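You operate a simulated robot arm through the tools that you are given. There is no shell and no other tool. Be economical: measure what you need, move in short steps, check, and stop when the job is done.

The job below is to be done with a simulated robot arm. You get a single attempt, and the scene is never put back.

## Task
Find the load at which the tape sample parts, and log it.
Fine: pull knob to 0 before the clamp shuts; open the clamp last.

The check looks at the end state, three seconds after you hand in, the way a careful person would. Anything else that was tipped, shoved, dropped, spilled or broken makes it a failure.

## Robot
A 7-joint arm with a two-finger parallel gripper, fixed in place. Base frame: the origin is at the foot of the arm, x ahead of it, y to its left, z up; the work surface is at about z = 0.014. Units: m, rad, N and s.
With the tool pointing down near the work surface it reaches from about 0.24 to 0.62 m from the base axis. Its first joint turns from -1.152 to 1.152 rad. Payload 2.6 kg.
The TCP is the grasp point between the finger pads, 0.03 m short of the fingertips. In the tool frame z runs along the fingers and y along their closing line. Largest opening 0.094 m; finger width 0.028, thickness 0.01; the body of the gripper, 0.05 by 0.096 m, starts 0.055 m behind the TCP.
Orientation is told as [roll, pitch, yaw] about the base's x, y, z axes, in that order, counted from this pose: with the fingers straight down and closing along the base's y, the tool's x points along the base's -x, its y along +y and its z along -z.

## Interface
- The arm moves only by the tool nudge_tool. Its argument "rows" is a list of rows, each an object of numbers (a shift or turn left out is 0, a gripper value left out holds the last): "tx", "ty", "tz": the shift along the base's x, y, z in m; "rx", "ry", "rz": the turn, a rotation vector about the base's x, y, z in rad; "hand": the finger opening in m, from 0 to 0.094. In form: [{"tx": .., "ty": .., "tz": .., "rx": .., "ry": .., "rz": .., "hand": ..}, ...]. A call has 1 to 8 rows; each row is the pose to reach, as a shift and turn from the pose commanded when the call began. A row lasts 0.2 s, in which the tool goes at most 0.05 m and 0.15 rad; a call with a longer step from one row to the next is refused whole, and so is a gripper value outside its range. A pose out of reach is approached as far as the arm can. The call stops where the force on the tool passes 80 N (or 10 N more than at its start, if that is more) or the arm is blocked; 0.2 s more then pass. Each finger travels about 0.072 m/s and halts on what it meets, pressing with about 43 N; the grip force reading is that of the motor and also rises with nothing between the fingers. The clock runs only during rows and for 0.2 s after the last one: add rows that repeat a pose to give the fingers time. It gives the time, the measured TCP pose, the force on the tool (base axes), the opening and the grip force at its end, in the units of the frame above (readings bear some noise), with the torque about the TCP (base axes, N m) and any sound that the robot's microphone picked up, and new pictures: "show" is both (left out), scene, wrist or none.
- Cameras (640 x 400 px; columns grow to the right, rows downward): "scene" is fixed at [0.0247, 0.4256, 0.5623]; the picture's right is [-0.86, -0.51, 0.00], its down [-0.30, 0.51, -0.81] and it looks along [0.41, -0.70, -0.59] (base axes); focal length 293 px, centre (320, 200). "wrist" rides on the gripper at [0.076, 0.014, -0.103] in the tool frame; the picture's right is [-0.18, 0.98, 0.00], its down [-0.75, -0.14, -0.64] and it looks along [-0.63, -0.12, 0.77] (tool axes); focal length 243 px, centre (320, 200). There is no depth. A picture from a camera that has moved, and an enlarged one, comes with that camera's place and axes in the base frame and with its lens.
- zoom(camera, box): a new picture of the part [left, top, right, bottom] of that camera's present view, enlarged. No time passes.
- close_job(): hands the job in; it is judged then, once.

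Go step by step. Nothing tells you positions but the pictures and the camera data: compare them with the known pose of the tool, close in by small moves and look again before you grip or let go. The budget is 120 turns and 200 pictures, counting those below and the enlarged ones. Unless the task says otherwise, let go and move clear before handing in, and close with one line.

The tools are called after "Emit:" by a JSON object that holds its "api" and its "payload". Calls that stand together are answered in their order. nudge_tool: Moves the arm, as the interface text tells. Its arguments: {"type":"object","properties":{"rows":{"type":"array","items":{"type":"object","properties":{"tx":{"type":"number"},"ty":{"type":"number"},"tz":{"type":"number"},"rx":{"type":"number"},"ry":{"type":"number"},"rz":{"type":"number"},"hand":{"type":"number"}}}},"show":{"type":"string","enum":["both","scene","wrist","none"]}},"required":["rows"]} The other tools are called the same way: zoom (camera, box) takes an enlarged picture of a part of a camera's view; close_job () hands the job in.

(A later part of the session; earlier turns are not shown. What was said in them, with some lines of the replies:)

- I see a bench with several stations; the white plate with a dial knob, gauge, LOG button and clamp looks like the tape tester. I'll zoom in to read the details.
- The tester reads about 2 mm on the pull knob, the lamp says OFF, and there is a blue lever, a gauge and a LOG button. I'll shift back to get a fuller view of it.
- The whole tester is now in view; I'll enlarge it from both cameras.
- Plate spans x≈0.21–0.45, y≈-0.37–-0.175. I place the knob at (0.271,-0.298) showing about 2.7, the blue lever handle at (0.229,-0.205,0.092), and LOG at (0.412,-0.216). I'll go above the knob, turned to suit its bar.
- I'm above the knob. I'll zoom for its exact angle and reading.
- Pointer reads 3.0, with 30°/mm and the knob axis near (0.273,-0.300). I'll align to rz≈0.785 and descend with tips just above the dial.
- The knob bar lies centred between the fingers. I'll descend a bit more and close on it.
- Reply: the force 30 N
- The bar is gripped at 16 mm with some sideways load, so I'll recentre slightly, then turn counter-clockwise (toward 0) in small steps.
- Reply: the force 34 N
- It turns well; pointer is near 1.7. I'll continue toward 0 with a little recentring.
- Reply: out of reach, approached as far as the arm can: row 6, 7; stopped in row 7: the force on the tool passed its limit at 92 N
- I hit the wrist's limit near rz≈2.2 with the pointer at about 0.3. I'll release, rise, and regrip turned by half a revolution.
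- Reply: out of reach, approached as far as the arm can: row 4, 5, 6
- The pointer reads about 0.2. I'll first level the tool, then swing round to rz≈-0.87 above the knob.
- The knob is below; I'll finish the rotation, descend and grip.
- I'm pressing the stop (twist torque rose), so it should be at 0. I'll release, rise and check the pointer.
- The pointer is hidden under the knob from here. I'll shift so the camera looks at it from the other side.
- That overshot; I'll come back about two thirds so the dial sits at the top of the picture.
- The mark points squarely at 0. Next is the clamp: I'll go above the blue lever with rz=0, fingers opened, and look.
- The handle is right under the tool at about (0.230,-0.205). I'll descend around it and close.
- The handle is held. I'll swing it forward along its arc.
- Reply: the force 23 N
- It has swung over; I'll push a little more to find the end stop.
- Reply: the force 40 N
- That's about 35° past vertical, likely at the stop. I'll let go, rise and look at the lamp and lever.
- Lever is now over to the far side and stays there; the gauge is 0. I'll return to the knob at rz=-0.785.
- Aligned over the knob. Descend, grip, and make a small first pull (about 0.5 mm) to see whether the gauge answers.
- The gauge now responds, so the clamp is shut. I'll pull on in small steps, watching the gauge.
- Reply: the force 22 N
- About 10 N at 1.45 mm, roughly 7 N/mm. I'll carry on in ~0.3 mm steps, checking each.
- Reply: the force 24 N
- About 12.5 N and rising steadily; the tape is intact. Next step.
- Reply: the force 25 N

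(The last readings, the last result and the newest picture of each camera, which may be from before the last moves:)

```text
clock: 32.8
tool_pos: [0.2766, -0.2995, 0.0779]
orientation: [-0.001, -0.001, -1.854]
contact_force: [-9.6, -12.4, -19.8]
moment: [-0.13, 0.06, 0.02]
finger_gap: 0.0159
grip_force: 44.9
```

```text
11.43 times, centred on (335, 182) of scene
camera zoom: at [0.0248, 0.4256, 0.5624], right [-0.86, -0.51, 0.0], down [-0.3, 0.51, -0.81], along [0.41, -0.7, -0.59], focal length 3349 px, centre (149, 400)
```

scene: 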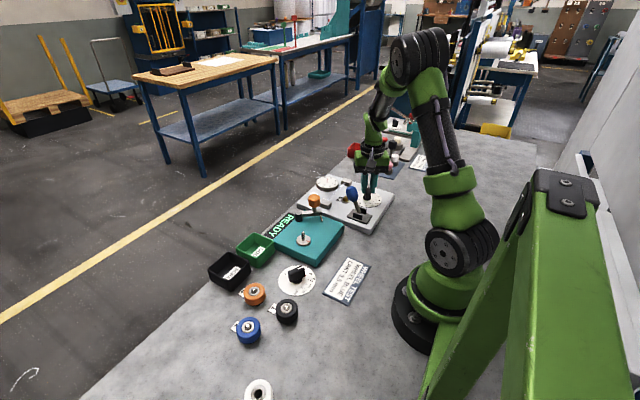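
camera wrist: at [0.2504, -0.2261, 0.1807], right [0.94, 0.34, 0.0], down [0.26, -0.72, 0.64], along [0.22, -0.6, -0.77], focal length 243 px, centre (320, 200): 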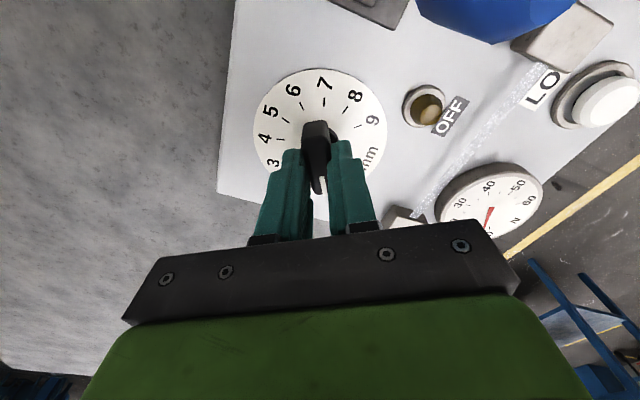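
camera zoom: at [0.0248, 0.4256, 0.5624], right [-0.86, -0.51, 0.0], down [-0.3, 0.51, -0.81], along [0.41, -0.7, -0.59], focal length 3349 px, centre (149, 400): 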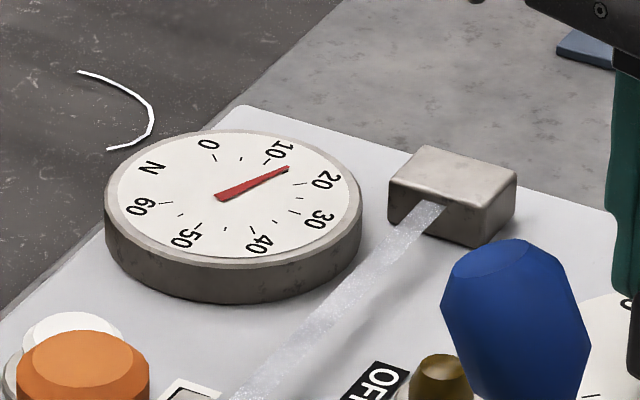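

Now about 15 N, still intact. Next step.

Emit:
{"api": "nudge_tool", "payload": {"rows": [{"rz": -0.08}, {"rz": -0.16}], "show": "none"}}

Emit:
{"api": "zoom", "payload": {"camera": "scene", "box": [310, 165, 360, 200]}}

```text
clock: 33.4
tool_pos: [0.2771, -0.299, 0.0767]
orientation: [-0.003, 0.0, -2.018]
contact_force: [-9.0, -17.7, -23.6]
moment: [0.28, -0.22, 0.02]
finger_gap: 0.0159
grip_force: 44.9
```

```text
11.43 times, centred on (335, 182) of scene
camera zoom: at [0.0248, 0.4255, 0.5624], right [-0.86, -0.51, 0.0], down [-0.3, 0.51, -0.81], along [0.41, -0.7, -0.59], focal length 3349 px, centre (149, 400)
```

zoom: 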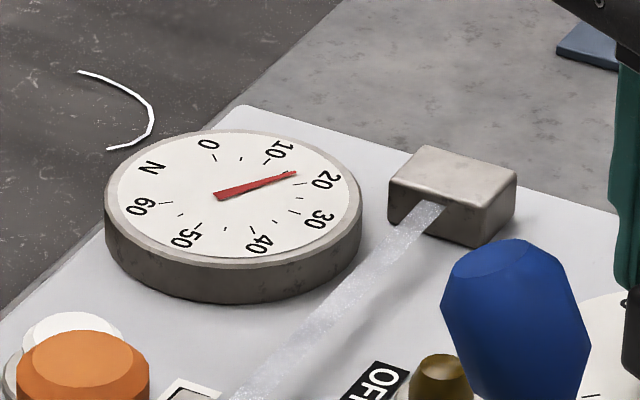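

About 17.5 N. I'll continue and relieve the small side load.

Emit:
{"api": "nudge_tool", "payload": {"rows": [{"rz": -0.08, "tx": -0.0005, "ty": -0.001, "tz": -0.001}, {"rz": -0.16, "tx": -0.0008, "ty": -0.0015, "tz": -0.0015}], "show": "none"}}

Emit:
{"api": "zoom", "payload": {"camera": "scene", "box": [310, 165, 360, 200]}}

```text
clock: 34.0
tool_pos: [0.2767, -0.2994, 0.0769]
orientation: [-0.001, 0.005, -2.176]
contact_force: [-19.2, 13.6, 23.4]
moment: [-0.67, 1.13, 0.04]
finger_gap: 0.016
grip_force: 45.0
```

```text
11.43 times, centred on (335, 182) of scene
camera zoom: at [0.0246, 0.4258, 0.5623], right [-0.86, -0.51, 0.0], down [-0.3, 0.51, -0.81], along [0.41, -0.7, -0.59], focal length 3349 px, centre (149, 400)
```

zoom: 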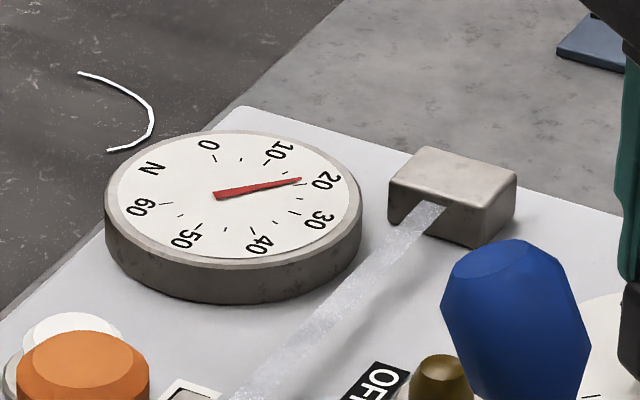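

About 19.5 N. I overcorrected a little; I'll undo half and step on.

Emit:
{"api": "nudge_tool", "payload": {"rows": [{"rz": -0.08, "tz": 0.0007, "ty": 0.0006}, {"rz": -0.16, "tz": 0.0007, "ty": 0.0006}], "show": "none"}}

Emit:
{"api": "zoom", "payload": {"camera": "scene", "box": [310, 165, 360, 200]}}

```text
clock: 34.6
tool_pos: [0.2782, -0.2996, 0.0783]
orientation: [0.0, 0.005, -2.337]
contact_force: [-15.1, 9.5, 18.1]
moment: [1.1, -0.55, 0.0]
finger_gap: 0.0159
grip_force: 45.3
```

```text
11.43 times, centred on (335, 182) of scene
camera zoom: at [0.0246, 0.4257, 0.5623], right [-0.86, -0.51, 0.0], down [-0.3, 0.51, -0.81], along [0.41, -0.7, -0.59], focal length 3349 px, centre (149, 400)
```

zoom: 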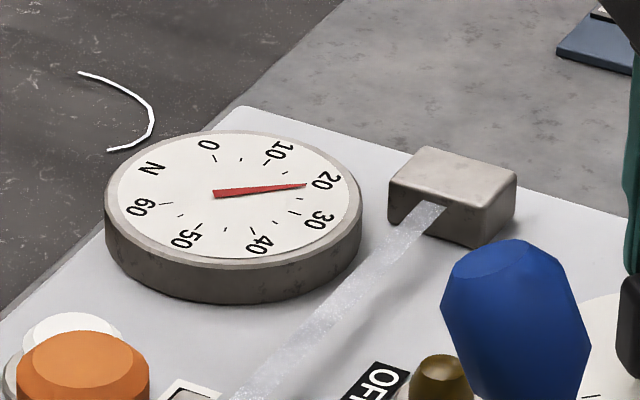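

About 21 N, intact. Next step.

Emit:
{"api": "nudge_tool", "payload": {"rows": [{"rz": -0.08}, {"rz": -0.16}], "show": "none"}}

Emit:
{"api": "zoom", "payload": {"camera": "scene", "box": [310, 165, 360, 200]}}

```text
clock: 35.2
tool_pos: [0.2786, -0.2996, 0.0769]
orientation: [-0.002, 0.004, -2.495]
contact_force: [-11.8, 15.3, 26.0]
moment: [0.44, 0.08, 0.0]
finger_gap: 0.0159
grip_force: 45.3
```

```text
11.43 times, centred on (335, 182) of scene
camera zoom: at [0.0246, 0.4257, 0.5623], right [-0.86, -0.51, 0.0], down [-0.3, 0.51, -0.81], along [0.41, -0.7, -0.59], focal length 3349 px, centre (149, 400)
```

zoom: 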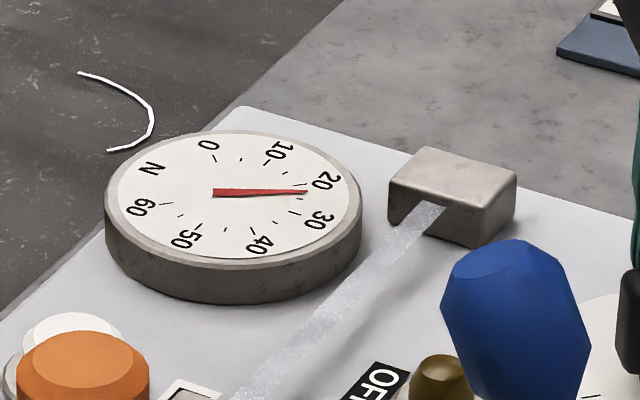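

About 23 N, intact. Next step.

Emit:
{"api": "nudge_tool", "payload": {"rows": [{"rz": -0.08, "tz": 0.0007}, {"rz": -0.16, "tz": 0.0007}], "show": "none"}}

Emit:
{"api": "zoom", "payload": {"camera": "scene", "box": [310, 165, 360, 200]}}

```text
clock: 35.8
tool_pos: [0.2783, -0.2997, 0.0768]
orientation: [0.001, 0.001, -2.656]
contact_force: [-3.0, 5.0, 4.8]
moment: [0.68, -1.07, 0.01]
finger_gap: 0.0157
grip_force: 45.2
```

```text
11.43 times, centred on (335, 182) of scene
camera zoom: at [0.0247, 0.4257, 0.5623], right [-0.86, -0.51, 0.0], down [-0.3, 0.51, -0.81], along [0.41, -0.7, -0.59], focal length 3349 px, centre (149, 400)
```

zoom: 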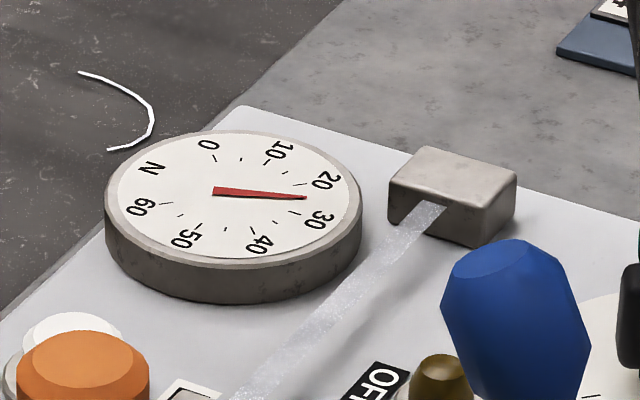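

About 25 N, intact. Next step.

Emit:
{"api": "nudge_tool", "payload": {"rows": [{"rz": -0.08}, {"rz": -0.16}], "show": "none"}}

Emit:
{"api": "zoom", "payload": {"camera": "scene", "box": [310, 165, 360, 200]}}

```text
clock: 36.4
tool_pos: [0.2783, -0.2994, 0.0771]
orientation: [-0.001, 0.0, -2.816]
contact_force: [1.5, 5.3, -1.3]
moment: [0.27, -0.82, 0.04]
finger_gap: 0.0158
grip_force: 45.1
```

```text
11.43 times, centred on (335, 182) of scene
camera zoom: at [0.0247, 0.4256, 0.5623], right [-0.86, -0.51, 0.0], down [-0.3, 0.51, -0.81], along [0.41, -0.7, -0.59], focal length 3349 px, centre (149, 400)
```

zoom: 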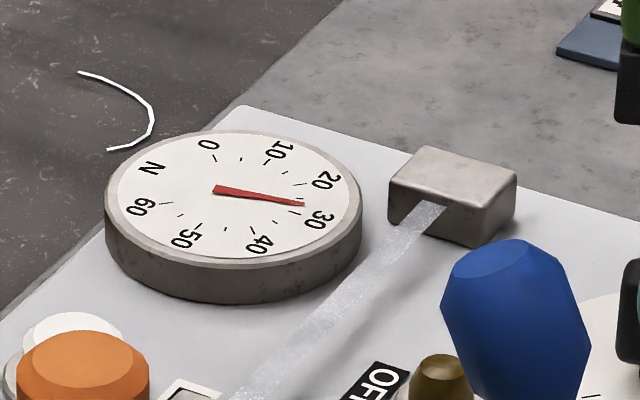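

About 27 N, intact. Next step.

Emit:
{"api": "nudge_tool", "payload": {"rows": [{"rz": -0.08}, {"rz": -0.16}], "show": "none"}}

Emit:
{"api": "zoom", "payload": {"camera": "scene", "box": [310, 165, 360, 200]}}

```text
clock: 37.0
tool_pos: [0.2781, -0.2999, 0.0771]
orientation: [-0.001, 0.001, -2.975]
contact_force: [8.1, 2.2, -10.7]
moment: [0.03, -0.45, 0.04]
finger_gap: 0.0157
grip_force: 44.8
```

```text
11.43 times, centred on (335, 182) of scene
camera zoom: at [0.0248, 0.4256, 0.5624], right [-0.86, -0.51, 0.0], down [-0.3, 0.51, -0.81], along [0.41, -0.7, -0.59], focal length 3349 px, centre (149, 400)
```

zoom: 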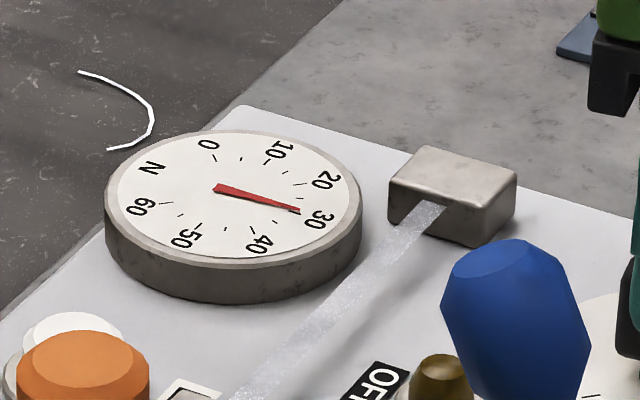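

About 29.5 N at 4.2 mm, intact. Next step, watching for the wrist's limit.

Emit:
{"api": "nudge_tool", "payload": {"rows": [{"rz": -0.08}, {"rz": -0.16}], "show": "none"}}

Emit:
{"api": "zoom", "payload": {"camera": "scene", "box": [310, 165, 360, 200]}}

```text
clock: 37.6
tool_pos: [0.277, -0.3, 0.0773]
orientation: [-0.002, 0.001, -3.136]
contact_force: [10.8, -2.1, -15.5]
moment: [-0.06, -0.65, 0.04]
finger_gap: 0.0159
grip_force: 44.9
```

```text
11.43 times, centred on (335, 182) of scene
camera zoom: at [0.0248, 0.4256, 0.5624], right [-0.86, -0.51, 0.0], down [-0.3, 0.51, -0.81], along [0.41, -0.7, -0.59], focal length 3349 px, centre (149, 400)
```

zoom: 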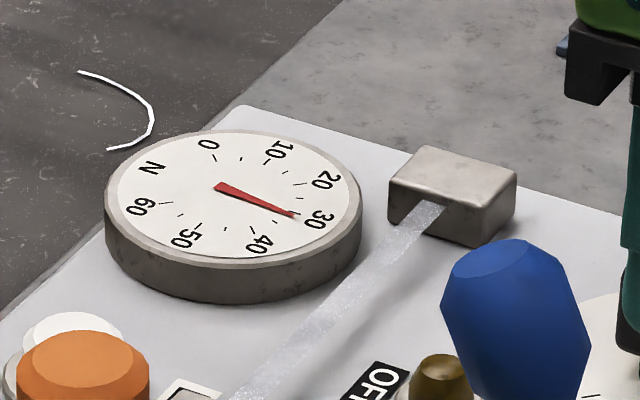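

About 31 N, intact. Next step.

Emit:
{"api": "nudge_tool", "payload": {"rows": [{"rz": -0.08}, {"rz": -0.16}], "show": "none"}}

Emit:
{"api": "zoom", "payload": {"camera": "scene", "box": [310, 165, 360, 200]}}

```text
clock: 38.2
tool_pos: [0.2769, -0.3003, 0.0763]
orientation: [-0.002, 0.003, 2.988]
contact_force: [13.8, -1.5, -14.8]
moment: [-0.05, 0.04, 0.04]
finger_gap: 0.0159
grip_force: 44.7
```

```text
11.43 times, centred on (335, 182) of scene
camera zoom: at [0.0248, 0.4256, 0.5624], right [-0.86, -0.51, 0.0], down [-0.3, 0.51, -0.81], along [0.41, -0.7, -0.59], focal length 3349 px, centre (149, 400)
```

zoom: 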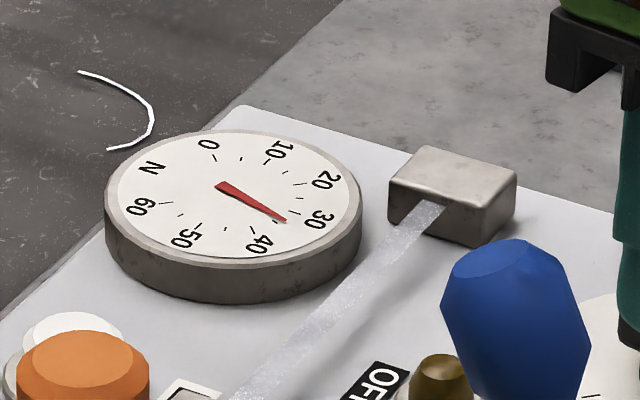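

About 33 N, intact. Next step.

Emit:
{"api": "nudge_tool", "payload": {"rows": [{"rz": -0.08}, {"rz": -0.16}], "show": "none"}}

Emit:
{"api": "zoom", "payload": {"camera": "scene", "box": [310, 165, 360, 200]}}

```text
clock: 38.8
tool_pos: [0.2775, -0.3, 0.0772]
orientation: [-0.003, 0.003, 2.826]
contact_force: [14.7, -1.0, -12.5]
moment: [0.02, -0.01, 0.01]
finger_gap: 0.0158
grip_force: 44.9
```

```text
11.43 times, centred on (335, 182) of scene
camera zoom: at [0.0248, 0.4256, 0.5624], right [-0.86, -0.51, 0.0], down [-0.3, 0.51, -0.81], along [0.41, -0.7, -0.59], focal length 3349 px, centre (149, 400)
```

zoom: 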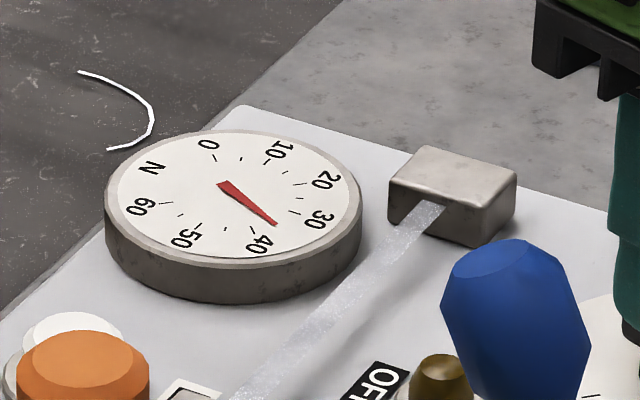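

About 35 N at 5.1 mm, intact. Next step.

Emit:
{"api": "nudge_tool", "payload": {"rows": [{"rz": -0.08}, {"rz": -0.15}], "show": "none"}}

Emit:
{"api": "zoom", "payload": {"camera": "scene", "box": [310, 165, 360, 200]}}

```text
clock: 39.4
tool_pos: [0.2776, -0.3003, 0.077]
orientation: [-0.002, 0.0, 2.675]
contact_force: [14.3, -4.3, -17.8]
moment: [-0.17, -0.56, -0.01]
finger_gap: 0.0159
grip_force: 45.0
```

```text
11.43 times, centred on (335, 182) of scene
camera zoom: at [0.0248, 0.4256, 0.5624], right [-0.86, -0.51, 0.0], down [-0.3, 0.51, -0.81], along [0.41, -0.7, -0.59], focal length 3349 px, centre (149, 400)
```

zoom: 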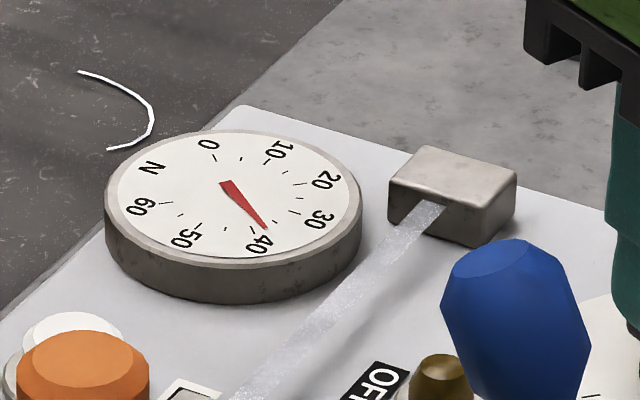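

About 38 N. One more small step before I'd need to regrip.

Emit:
{"api": "nudge_tool", "payload": {"rows": [{"rz": -0.05}, {"rz": -0.1}], "show": "none"}}

Emit:
{"api": "zoom", "payload": {"camera": "scene", "box": [310, 165, 360, 200]}}

```text
clock: 40.0
tool_pos: [0.277, -0.3001, 0.0771]
orientation: [-0.002, 0.002, 2.576]
contact_force: [13.1, -2.2, -16.6]
moment: [-0.53, -0.91, 0.04]
finger_gap: 0.0157
grip_force: 45.4
```

```text
11.43 times, centred on (335, 182) of scene
camera zoom: at [0.0248, 0.4256, 0.5624], right [-0.86, -0.51, 0.0], down [-0.3, 0.51, -0.81], along [0.41, -0.7, -0.59], focal length 3349 px, centre (149, 400)
```

zoom: 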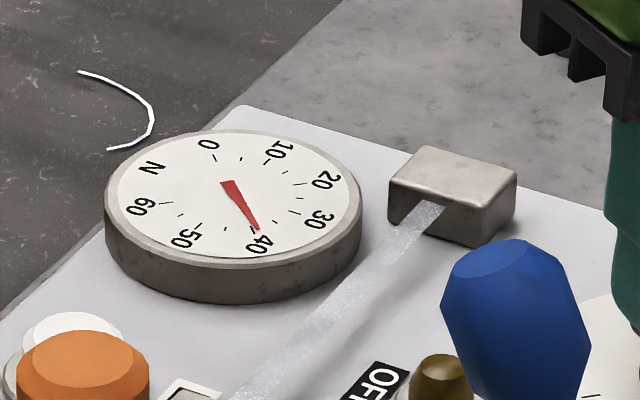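

About 39 N at 5.6 mm. The wrist is near its limit, so I'll release, rise and swing half a turn back for a new grip.

Emit:
{"api": "nudge_tool", "payload": {"rows": [{"hand": 0.03}, {"hand": 0.05}, {"hand": 0.05, "tz": 0.03}, {"tz": 0.06}, {"tz": 0.06, "rz": 0.14}, {"tz": 0.06, "rz": 0.28}, {"tz": 0.06, "rz": 0.42}, {"tz": 0.06, "rz": 0.56}], "show": "wrist"}}

Emit:
{"api": "zoom", "payload": {"camera": "scene", "box": [310, 165, 390, 215]}}

Emit:
{"api": "nudge_tool", "payload": {"rows": [{"rz": 0.145}, {"rz": 0.29}, {"rz": 0.435}, {"rz": 0.58}, {"rz": 0.725}, {"rz": 0.87}, {"rz": 1.015}, {"rz": 1.16}], "show": "none"}}

Emit:
{"api": "nudge_tool", "payload": {"rows": [{"rz": 0.145}, {"rz": 0.29}, {"rz": 0.435}, {"rz": 0.58}, {"rz": 0.725}, {"rz": 0.87}, {"rz": 1.015}, {"rz": 1.16}], "show": "wrist"}}

```text
clock: 41.8
tool_pos: [0.2773, -0.2999, 0.1377]
orientation: [0.001, 0.001, 3.14]
contact_force: [0.0, 0.0, 0.5]
moment: [-0.02, -0.02, 0.02]
finger_gap: 0.05
grip_force: 0.1
camera wrist: at [0.3527, -0.314, 0.2411], right [-0.19, -0.98, 0.0], down [-0.75, 0.14, 0.64], along [-0.63, 0.12, -0.77], focal length 243 px, centre (320, 200)
```

wrist: 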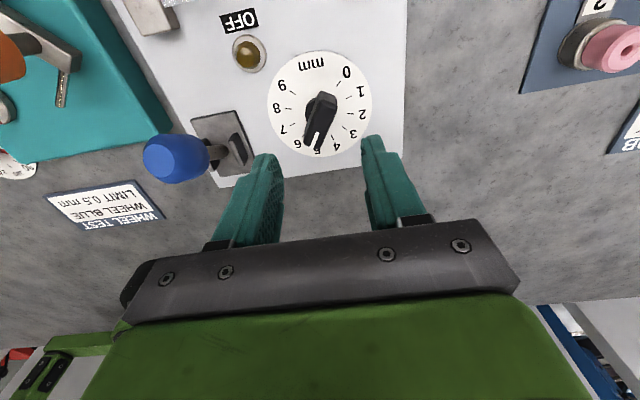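

```text
8.00 times, centred on (350, 190) of scene
camera zoom: at [0.0247, 0.4256, 0.5623], right [-0.86, -0.51, 0.0], down [-0.3, 0.51, -0.81], along [0.41, -0.7, -0.59], focal length 2344 px, centre (80, 280)
```

zoom: 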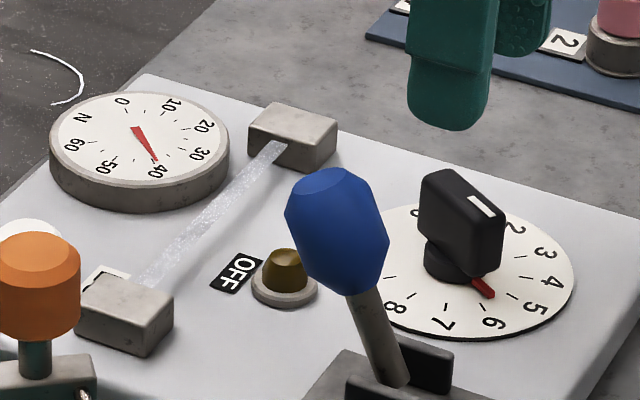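

```text
clock: 43.6
tool_pos: [0.2768, -0.3004, 0.1367]
orientation: [-0.002, 0.001, -1.983]
contact_force: [-0.1, 1.1, 0.1]
moment: [0.02, 0.0, 0.01]
finger_gap: 0.0499
grip_force: 0.1
```

```text
clock: 45.4
tool_pos: [0.2768, -0.3002, 0.1377]
orientation: [-0.002, 0.0, -0.821]
contact_force: [0.1, -0.4, 0.3]
moment: [-0.02, 0.02, -0.01]
finger_gap: 0.05
grip_force: 0.1
camera wrist: at [0.2351, -0.234, 0.2411], right [0.85, 0.53, 0.0], down [0.41, -0.65, 0.64], along [0.34, -0.54, -0.77], focal length 243 px, centre (320, 200)
```

wrist: 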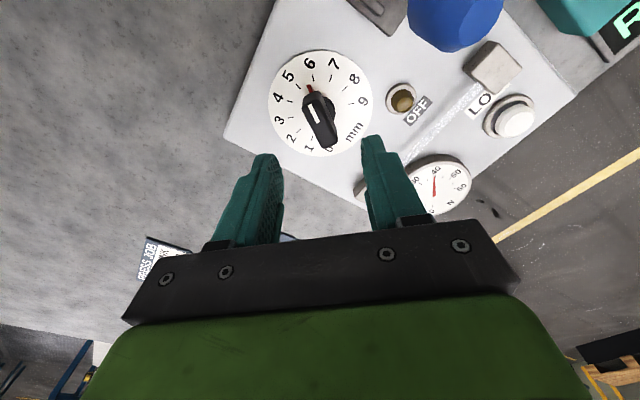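

The load held at ~39 N. I'll align to rz≈-0.565, descend and grip again.

Emit:
{"api": "nudge_tool", "payload": {"rows": [{"rz": 0.13, "tz": -0.02}, {"rz": 0.256, "tz": -0.04}, {"rz": 0.256, "tz": -0.06}, {"rz": 0.256, "tz": -0.0605, "hand": 0.03}, {"rz": 0.256, "tz": -0.0605, "hand": 0.0}, {"rz": 0.256, "tz": -0.0605, "hand": 0.0}, {"rz": 0.256, "tz": -0.0605, "hand": 0.0}], "show": "wrist"}}

Emit:
{"api": "zoom", "payload": {"camera": "scene", "box": [310, 165, 360, 200]}}

```text
clock: 47.0
tool_pos: [0.2779, -0.3005, 0.0767]
orientation: [-0.001, 0.003, -0.569]
contact_force: [0.9, 2.3, -4.4]
moment: [-0.18, -0.43, -0.03]
finger_gap: 0.0158
grip_force: 44.8
camera wrist: at [0.2205, -0.2462, 0.1805], right [0.69, 0.73, 0.0], down [0.56, -0.53, 0.64], along [0.47, -0.44, -0.77], focal length 243 px, centre (320, 200)
```

wrist: 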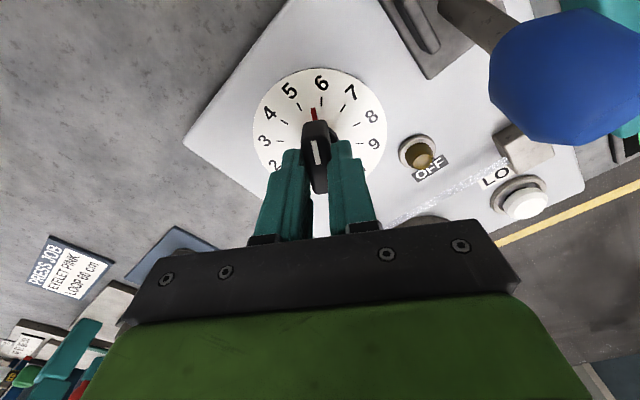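

```text
11.43 times, centred on (335, 182) of scene
camera zoom: at [0.0247, 0.4256, 0.5623], right [-0.86, -0.51, 0.0], down [-0.3, 0.51, -0.81], along [0.41, -0.7, -0.59], focal length 3349 px, centre (149, 400)
```

zoom: 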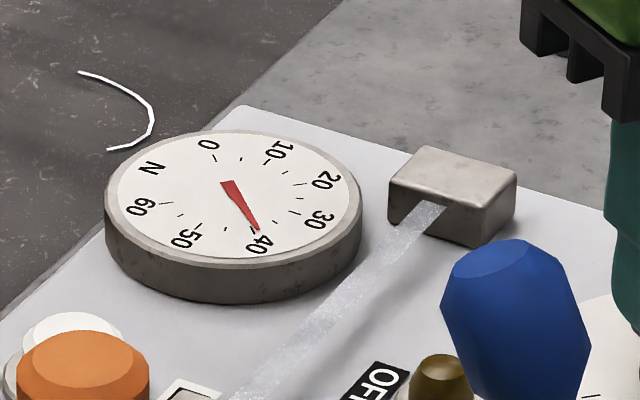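

The knob is regripped and still reads ~39 N. I'll go on pulling in small steps.

Emit:
{"api": "nudge_tool", "payload": {"rows": [{"rz": -0.07}, {"rz": -0.13}], "show": "none"}}

Emit:
{"api": "zoom", "payload": {"camera": "scene", "box": [310, 165, 360, 200]}}

```text
clock: 47.6
tool_pos: [0.278, -0.3002, 0.0783]
orientation: [-0.001, 0.0, -0.702]
contact_force: [3.6, -1.6, -3.8]
moment: [0.53, 0.58, 0.05]
finger_gap: 0.0158
grip_force: 45.2
```

```text
11.43 times, centred on (335, 182) of scene
camera zoom: at [0.0247, 0.4256, 0.5624], right [-0.86, -0.51, 0.0], down [-0.3, 0.51, -0.81], along [0.41, -0.7, -0.59], focal length 3349 px, centre (149, 400)
```

zoom: 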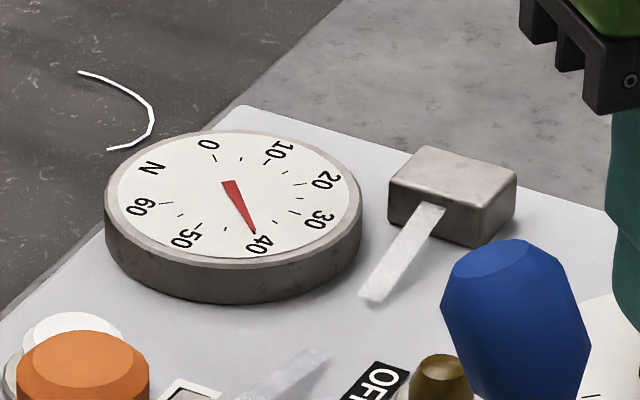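

The tape has parted and the needle rests at ~40 N. I'll release the knob without turning it, rise, and head over the LOG button with rz=0 and fingers closed.

Emit:
{"api": "nudge_tool", "payload": {"rows": [{"hand": 0.03}, {"hand": 0.05}, {"hand": 0.05, "tz": 0.04}, {"tz": 0.08}, {"tz": 0.12, "rz": 0.14}, {"tz": 0.14, "rz": 0.28}, {"tz": 0.14, "rz": 0.42, "tx": 0.03, "ty": 0.02}, {"tz": 0.14, "rz": 0.56, "tx": 0.06, "ty": 0.04}], "show": "none"}}

Emit:
{"api": "nudge_tool", "payload": {"rows": [{"rz": 0.07, "tx": 0.03, "ty": 0.02, "hand": 0.02}, {"rz": 0.14, "tx": 0.06, "ty": 0.035, "hand": 0.0}, {"rz": 0.14, "tx": 0.074, "ty": 0.044, "hand": 0.0}]}}

Emit:
{"api": "zoom", "payload": {"camera": "scene", "box": [290, 165, 400, 240]}}

```text
clock: 49.4
tool_pos: [0.3369, -0.2603, 0.2159]
orientation: [-0.002, 0.002, -0.14]
contact_force: [-0.2, 0.4, 0.1]
moment: [-0.01, -0.02, -0.01]
finger_gap: 0.0498
grip_force: 0.1
```

```text
clock: 50.2
tool_pos: [0.4113, -0.2152, 0.2167]
orientation: [-0.002, 0.002, -0.001]
contact_force: [-0.2, 0.3, -0.2]
moment: [-0.02, 0.01, 0.0]
finger_gap: 0.0
grip_force: 32.6
camera wrist: at [0.3348, -0.2007, 0.3203], right [0.18, 0.98, 0.0], down [0.75, -0.14, 0.64], along [0.63, -0.12, -0.77], focal length 243 px, centre (320, 200)
```

scene: 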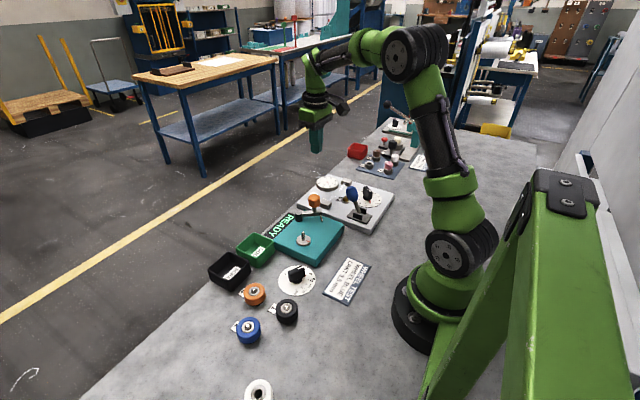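
wrist: 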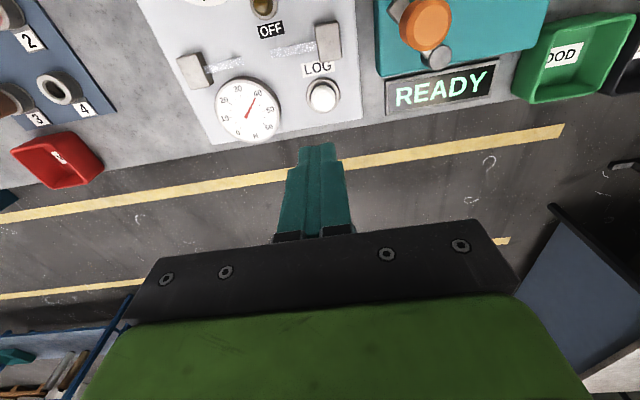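

```text
5.33 times, centred on (345, 202) of scene
camera zoom: at [0.0247, 0.4256, 0.5623], right [-0.86, -0.51, 0.0], down [-0.3, 0.51, -0.81], along [0.41, -0.7, -0.59], focal length 1563 px, centre (187, 187)
```

zoom: 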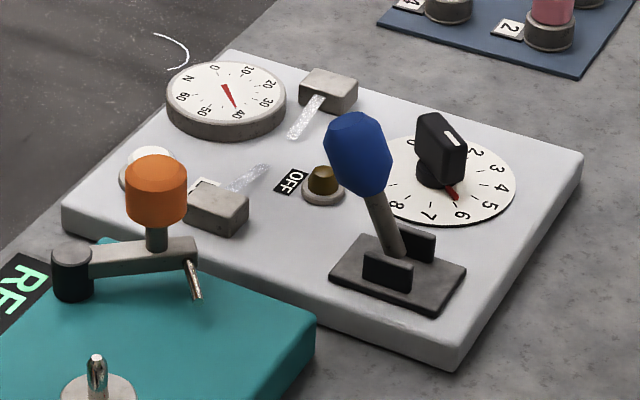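

LOG button is at about (0.414,-0.214). I'll lower the closed tips to just above it and check.

Emit:
{"api": "nudge_tool", "payload": {"rows": [{"tx": 0.003, "ty": 0.001, "tz": -0.045}, {"tx": 0.003, "ty": 0.001, "tz": -0.09}, {"tx": 0.003, "ty": 0.001, "tz": -0.115}]}}

Emit:
{"api": "zoom", "payload": {"camera": "scene", "box": [280, 145, 360, 205]}}

```text
clock: 51.0
tool_pos: [0.4136, -0.2146, 0.0998]
orientation: [-0.001, 0.001, 0.0]
contact_force: [-0.7, 0.8, -0.4]
moment: [-0.01, 0.02, 0.03]
finger_gap: 0.0
grip_force: 32.5
camera wrist: at [0.3374, -0.1998, 0.2039], right [0.18, 0.98, 0.0], down [0.75, -0.14, 0.64], along [0.63, -0.12, -0.77], focal length 243 px, centre (320, 200)
```

scene: 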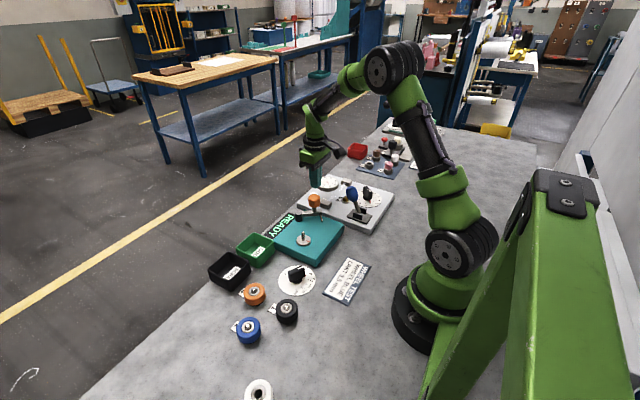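
wrist: 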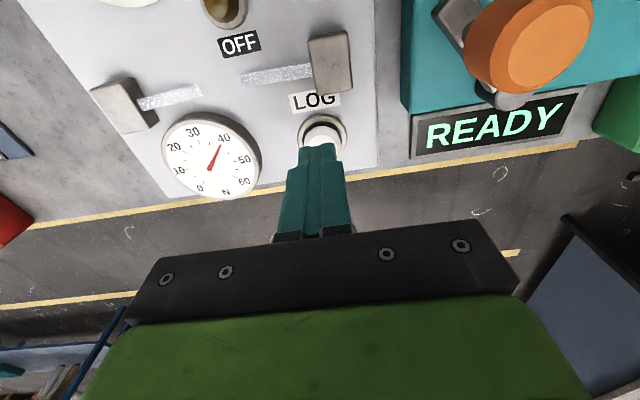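

```text
6.67 times, centred on (320, 175) of scene
camera zoom: at [0.0247, 0.4257, 0.5623], right [-0.86, -0.51, 0.0], down [-0.3, 0.51, -0.81], along [0.41, -0.7, -0.59], focal length 1954 px, centre (320, 367)
```

zoom: 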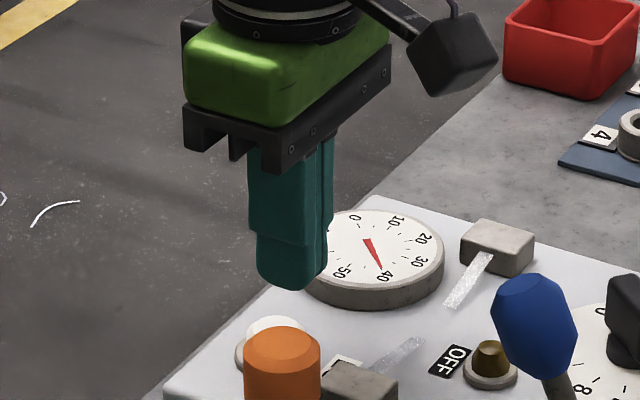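

Tips are over the button. I'll press down gradually.

Emit:
{"api": "nudge_tool", "payload": {"rows": [{"ty": 0.002, "tz": -0.006}, {"ty": 0.002, "tz": -0.012}, {"ty": 0.002, "tz": -0.016}, {"ty": 0.002, "tz": -0.019}], "show": "wrist"}}

```text
clock: 52.0
tool_pos: [0.4133, -0.2136, 0.0825]
orientation: [-0.001, 0.002, 0.0]
contact_force: [-0.2, 0.2, 0.3]
moment: [0.0, 0.02, -0.02]
finger_gap: 0.0
grip_force: 32.8
camera wrist: at [0.3374, -0.1984, 0.186], right [0.18, 0.98, 0.0], down [0.75, -0.14, 0.64], along [0.63, -0.12, -0.77], focal length 243 px, centre (320, 200)
```

wrist: 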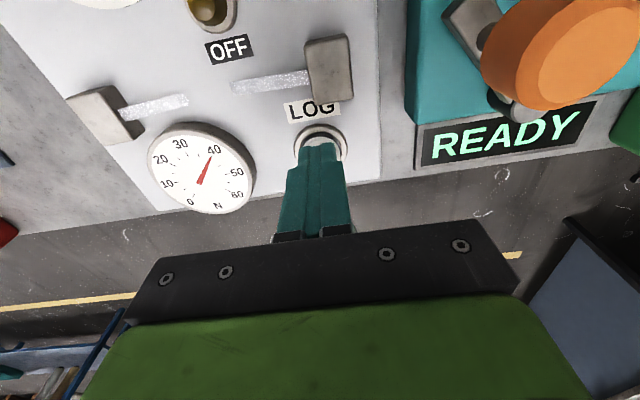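

Emit:
{"api": "nudge_tool", "payload": {"rows": [{"tz": -0.002}, {"tz": -0.004}, {"tz": -0.006}], "show": "wrist"}}

```text
clock: 52.8
tool_pos: [0.414, -0.213, 0.0772]
orientation: [0.0, 0.003, 0.001]
contact_force: [0.3, 0.6, 0.5]
moment: [-0.04, 0.01, 0.0]
finger_gap: 0.0004
grip_force: 32.5
camera wrist: at [0.3372, -0.1981, 0.1803], right [0.18, 0.98, 0.0], down [0.75, -0.14, 0.64], along [0.63, -0.12, -0.77], focal length 243 px, centre (320, 200)
```

wrist: 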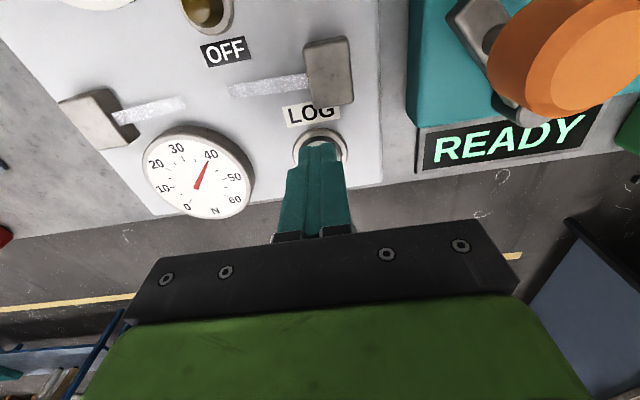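

No contact yet (tips at ~0.047). I continue down in fine steps.

Emit:
{"api": "nudge_tool", "payload": {"rows": [{"tz": -0.002}, {"tz": -0.004}, {"tz": -0.004}], "show": "none"}}

Emit:
{"api": "zoom", "payload": {"camera": "wrist", "box": [130, 40, 400, 220]}}

```text
clock: 53.6
tool_pos: [0.4135, -0.2138, 0.0727]
orientation: [0.0, 0.0, 0.0]
contact_force: [0.0, -0.5, -0.2]
moment: [0.04, -0.01, 0.0]
finger_gap: 0.0002
grip_force: 32.9
```

```text
2.22 times, centred on (265, 130) of wrist
camera zoom: at [0.3373, -0.198, 0.1763], right [0.18, 0.98, 0.0], down [0.75, -0.14, 0.64], along [0.63, -0.12, -0.77], focal length 539 px, centre (442, 356)
```

zoom: 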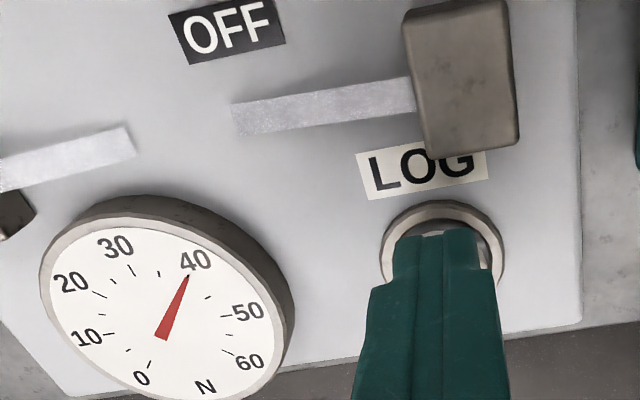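

Still no contact; the tips sit within the button's ring as seen. I'll keep lowering slowly.

Emit:
{"api": "nudge_tool", "payload": {"rows": [{"tz": -0.002}, {"tz": -0.004}, {"tz": -0.005}], "show": "none"}}

```text
clock: 54.4
tool_pos: [0.4142, -0.2129, 0.0681]
orientation: [-0.002, 0.001, 0.001]
contact_force: [-0.5, -0.4, 1.5]
moment: [-0.05, -0.01, 0.01]
finger_gap: 0.0
grip_force: 33.4
```

Emit:
{"api": "nudge_tool", "payload": {"rows": [{"tz": -0.001}, {"tz": -0.002}, {"tz": -0.002}], "show": "none"}}

Emit:
{"api": "zoom", "payload": {"camera": "wrist", "box": [130, 40, 400, 220]}}

```text
clock: 55.2
tool_pos: [0.4148, -0.2131, 0.0651]
orientation: [-0.002, 0.001, -0.002]
contact_force: [-0.7, 0.1, 3.3]
moment: [0.03, -0.03, -0.04]
finger_gap: 0.0001
grip_force: 33.0
heard: click
```

```text
2.22 times, centred on (265, 130) of wrist
camera zoom: at [0.3374, -0.198, 0.1693], right [0.18, 0.98, 0.0], down [0.75, -0.14, 0.64], along [0.63, -0.12, -0.77], focal length 539 px, centre (442, 356)
```

zoom: 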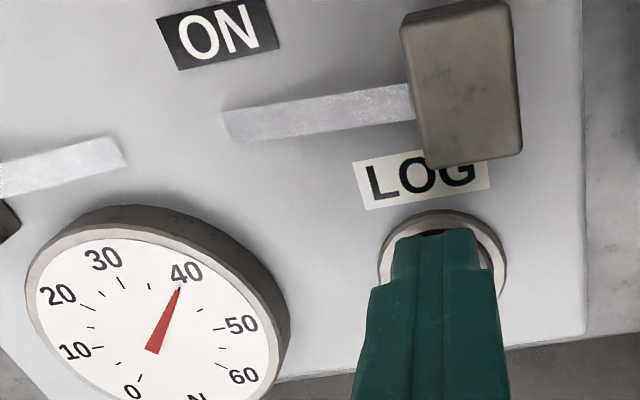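

A click, and the lamp label turned to ON: logged. I'll rise straight up, open the fingers and go above the blue lever.

Emit:
{"api": "nudge_tool", "payload": {"rows": [{"tz": 0.04}, {"tz": 0.08}, {"tz": 0.12}, {"tz": 0.14, "tx": -0.04, "ty": 0.004, "hand": 0.055}, {"tz": 0.14, "tx": -0.085, "ty": 0.008, "hand": 0.055}, {"tz": 0.14, "tx": -0.124, "ty": 0.0085, "hand": 0.055}, {"tz": 0.14, "tx": -0.124, "ty": 0.0085, "hand": 0.055}]}}

Emit:
{"api": "zoom", "payload": {"camera": "scene", "box": [290, 165, 400, 240]}}

```text
clock: 56.8
tool_pos: [0.2905, -0.2048, 0.2047]
orientation: [-0.001, 0.003, 0.0]
contact_force: [0.1, 0.4, -0.3]
moment: [-0.01, 0.01, -0.02]
finger_gap: 0.0549
grip_force: 0.1
camera wrist: at [0.2132, -0.1896, 0.3091], right [0.18, 0.98, 0.0], down [0.75, -0.14, 0.64], along [0.63, -0.12, -0.77], focal length 243 px, centre (320, 200)
```

scene: 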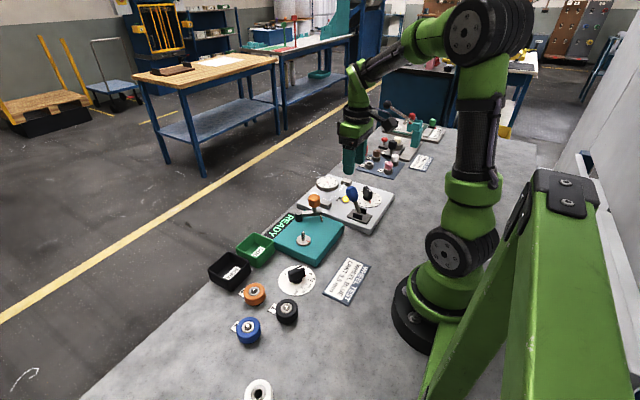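
wrist: 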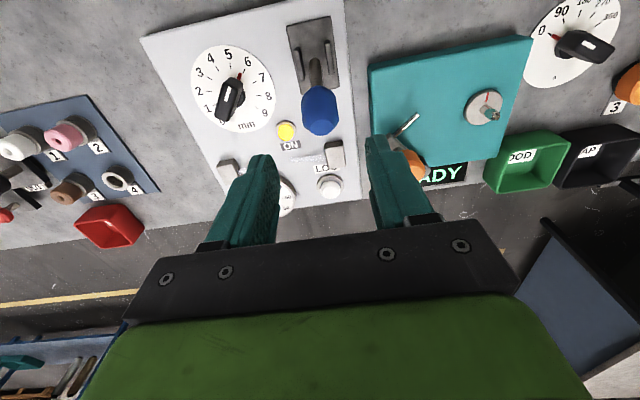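

```text
5.33 times, centred on (345, 202) of scene
camera zoom: at [0.0247, 0.4257, 0.5623], right [-0.86, -0.51, 0.0], down [-0.3, 0.51, -0.81], along [0.41, -0.7, -0.59], focal length 1563 px, centre (187, 187)
```

zoom: 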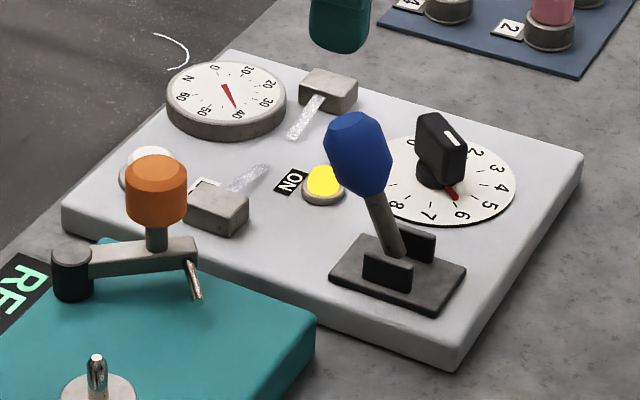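

The lamp is lit. The lever handle is at (0.289,-0.204); I'll descend and grip it to open the clamp.

Emit:
{"api": "nudge_tool", "payload": {"rows": [{"tz": -0.04}, {"tz": -0.08}, {"tz": -0.105}, {"tz": -0.1125}, {"tz": -0.1125, "hand": 0.03}, {"tz": -0.1125, "hand": 0.012}, {"tz": -0.1125, "hand": 0.012}], "show": "wrist"}}

```text
clock: 58.4
tool_pos: [0.2895, -0.2053, 0.0925]
orientation: [-0.001, 0.003, -0.001]
contact_force: [3.0, -0.1, -4.7]
moment: [-0.01, -0.23, 0.02]
finger_gap: 0.0331
grip_force: 44.8
camera wrist: at [0.2139, -0.1898, 0.1967], right [0.18, 0.98, 0.0], down [0.75, -0.14, 0.64], along [0.63, -0.12, -0.77], focal length 243 px, centre (320, 200)
```

wrist: 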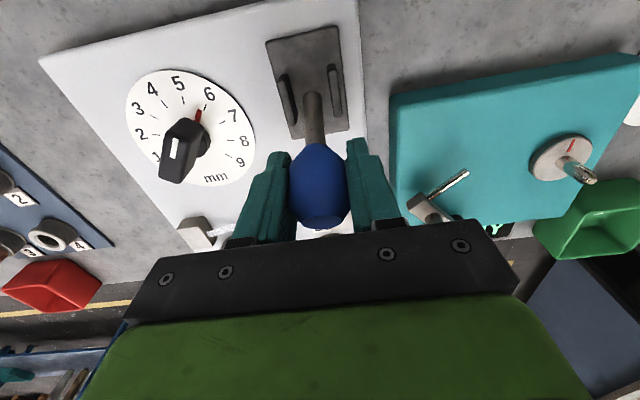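

Gripped. I'll swing the lever back along its arc.

Emit:
{"api": "nudge_tool", "payload": {"rows": [{"tx": -0.008, "tz": 0.004}, {"tx": -0.017, "tz": 0.0075}, {"tx": -0.026, "tz": 0.0093}, {"tx": -0.034, "tz": 0.0095}, {"tx": -0.043, "tz": 0.008}, {"tx": -0.051, "tz": 0.0052}, {"tx": -0.058, "tz": 0.002}, {"tx": -0.063, "tz": -0.002}], "show": "wrist"}}

```text
clock: 60.2
tool_pos: [0.2303, -0.2046, 0.0946]
orientation: [-0.005, -0.007, 0.002]
contact_force: [21.9, 19.6, 48.9]
moment: [0.25, -0.28, 0.02]
finger_gap: 0.032
grip_force: 45.9
camera wrist: at [0.153, -0.1896, 0.1974], right [0.18, 0.98, 0.0], down [0.75, -0.14, 0.65], along [0.64, -0.12, -0.76], focal length 243 px, centre (320, 200)
```

wrist: 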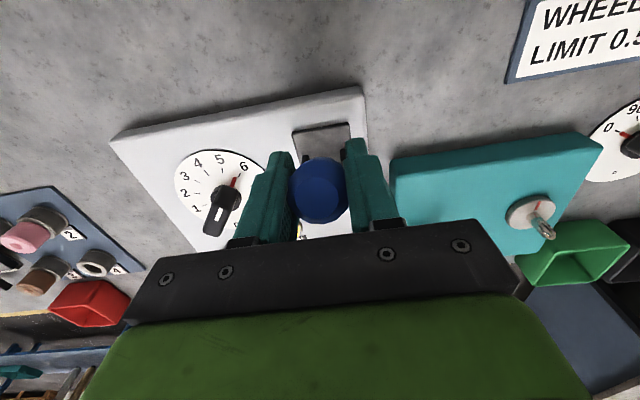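

The lever is at its back stop, as at the start. I'll let go, rise clear and check.

Emit:
{"api": "nudge_tool", "payload": {"rows": [{"hand": 0.032, "tx": 0.002, "tz": 0.004}, {"hand": 0.055, "tx": 0.002, "tz": 0.004}, {"hand": 0.055, "tx": 0.002, "tz": 0.004}, {"tz": 0.05}, {"tz": 0.1}, {"tz": 0.15}, {"tz": 0.17}]}}

Emit:
{"api": "zoom", "payload": {"camera": "scene", "box": [290, 165, 400, 240]}}

```text
clock: 61.8
tool_pos: [0.2262, -0.2052, 0.2624]
orientation: [-0.001, 0.003, 0.0]
contact_force: [-0.5, -0.3, 0.2]
moment: [0.02, 0.01, 0.0]
finger_gap: 0.0549
grip_force: 0.0
camera wrist: at [0.1507, -0.1907, 0.3654], right [0.18, 0.98, 0.0], down [0.75, -0.14, 0.64], along [0.63, -0.12, -0.77], focal length 243 px, centre (320, 200)
```

scene: 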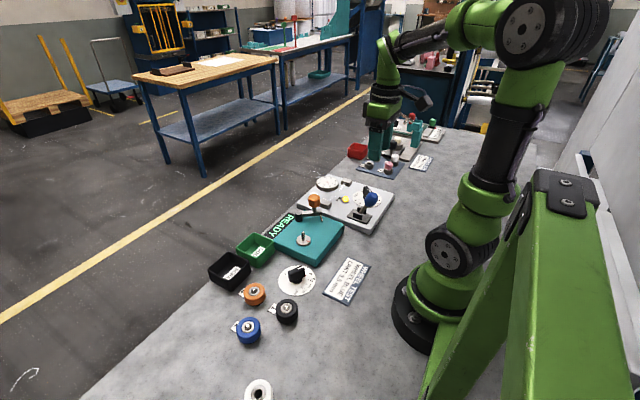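
wrist: 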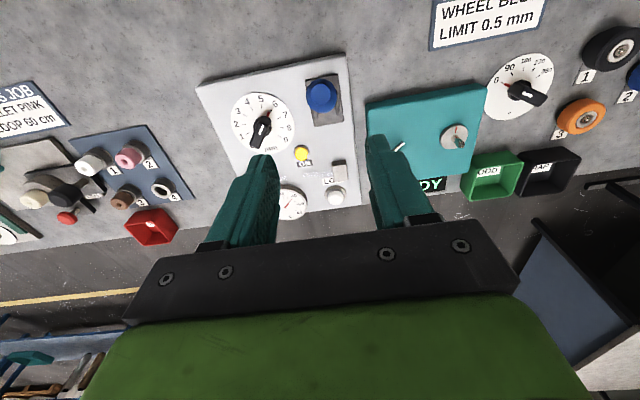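

```text
5.33 times, centred on (345, 202) of scene
camera zoom: at [0.0247, 0.4257, 0.5623], right [-0.86, -0.51, 0.0], down [-0.3, 0.51, -0.81], along [0.41, -0.7, -0.59], focal length 1563 px, centre (187, 187)
```

zoom: 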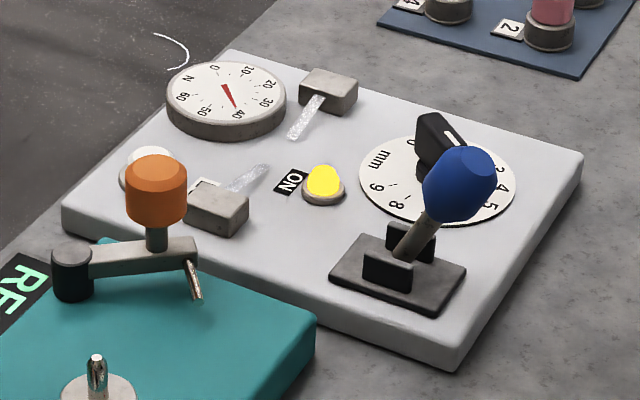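

The lamp stays ON, the gauge holds about 40 N, the tape is parted, the clamp lever is back open, and everything else is undisturbed. The arm is clear, so I'll hand in.

Emit:
{"api": "close_job", "payload": {}}

```text
The job is handed in.
```

The tape sample parted at about 40 N, at roughly 5.8 mm on the pull knob. I pressed LOG (it clicked and the lamp came on), then opened the clamp last.
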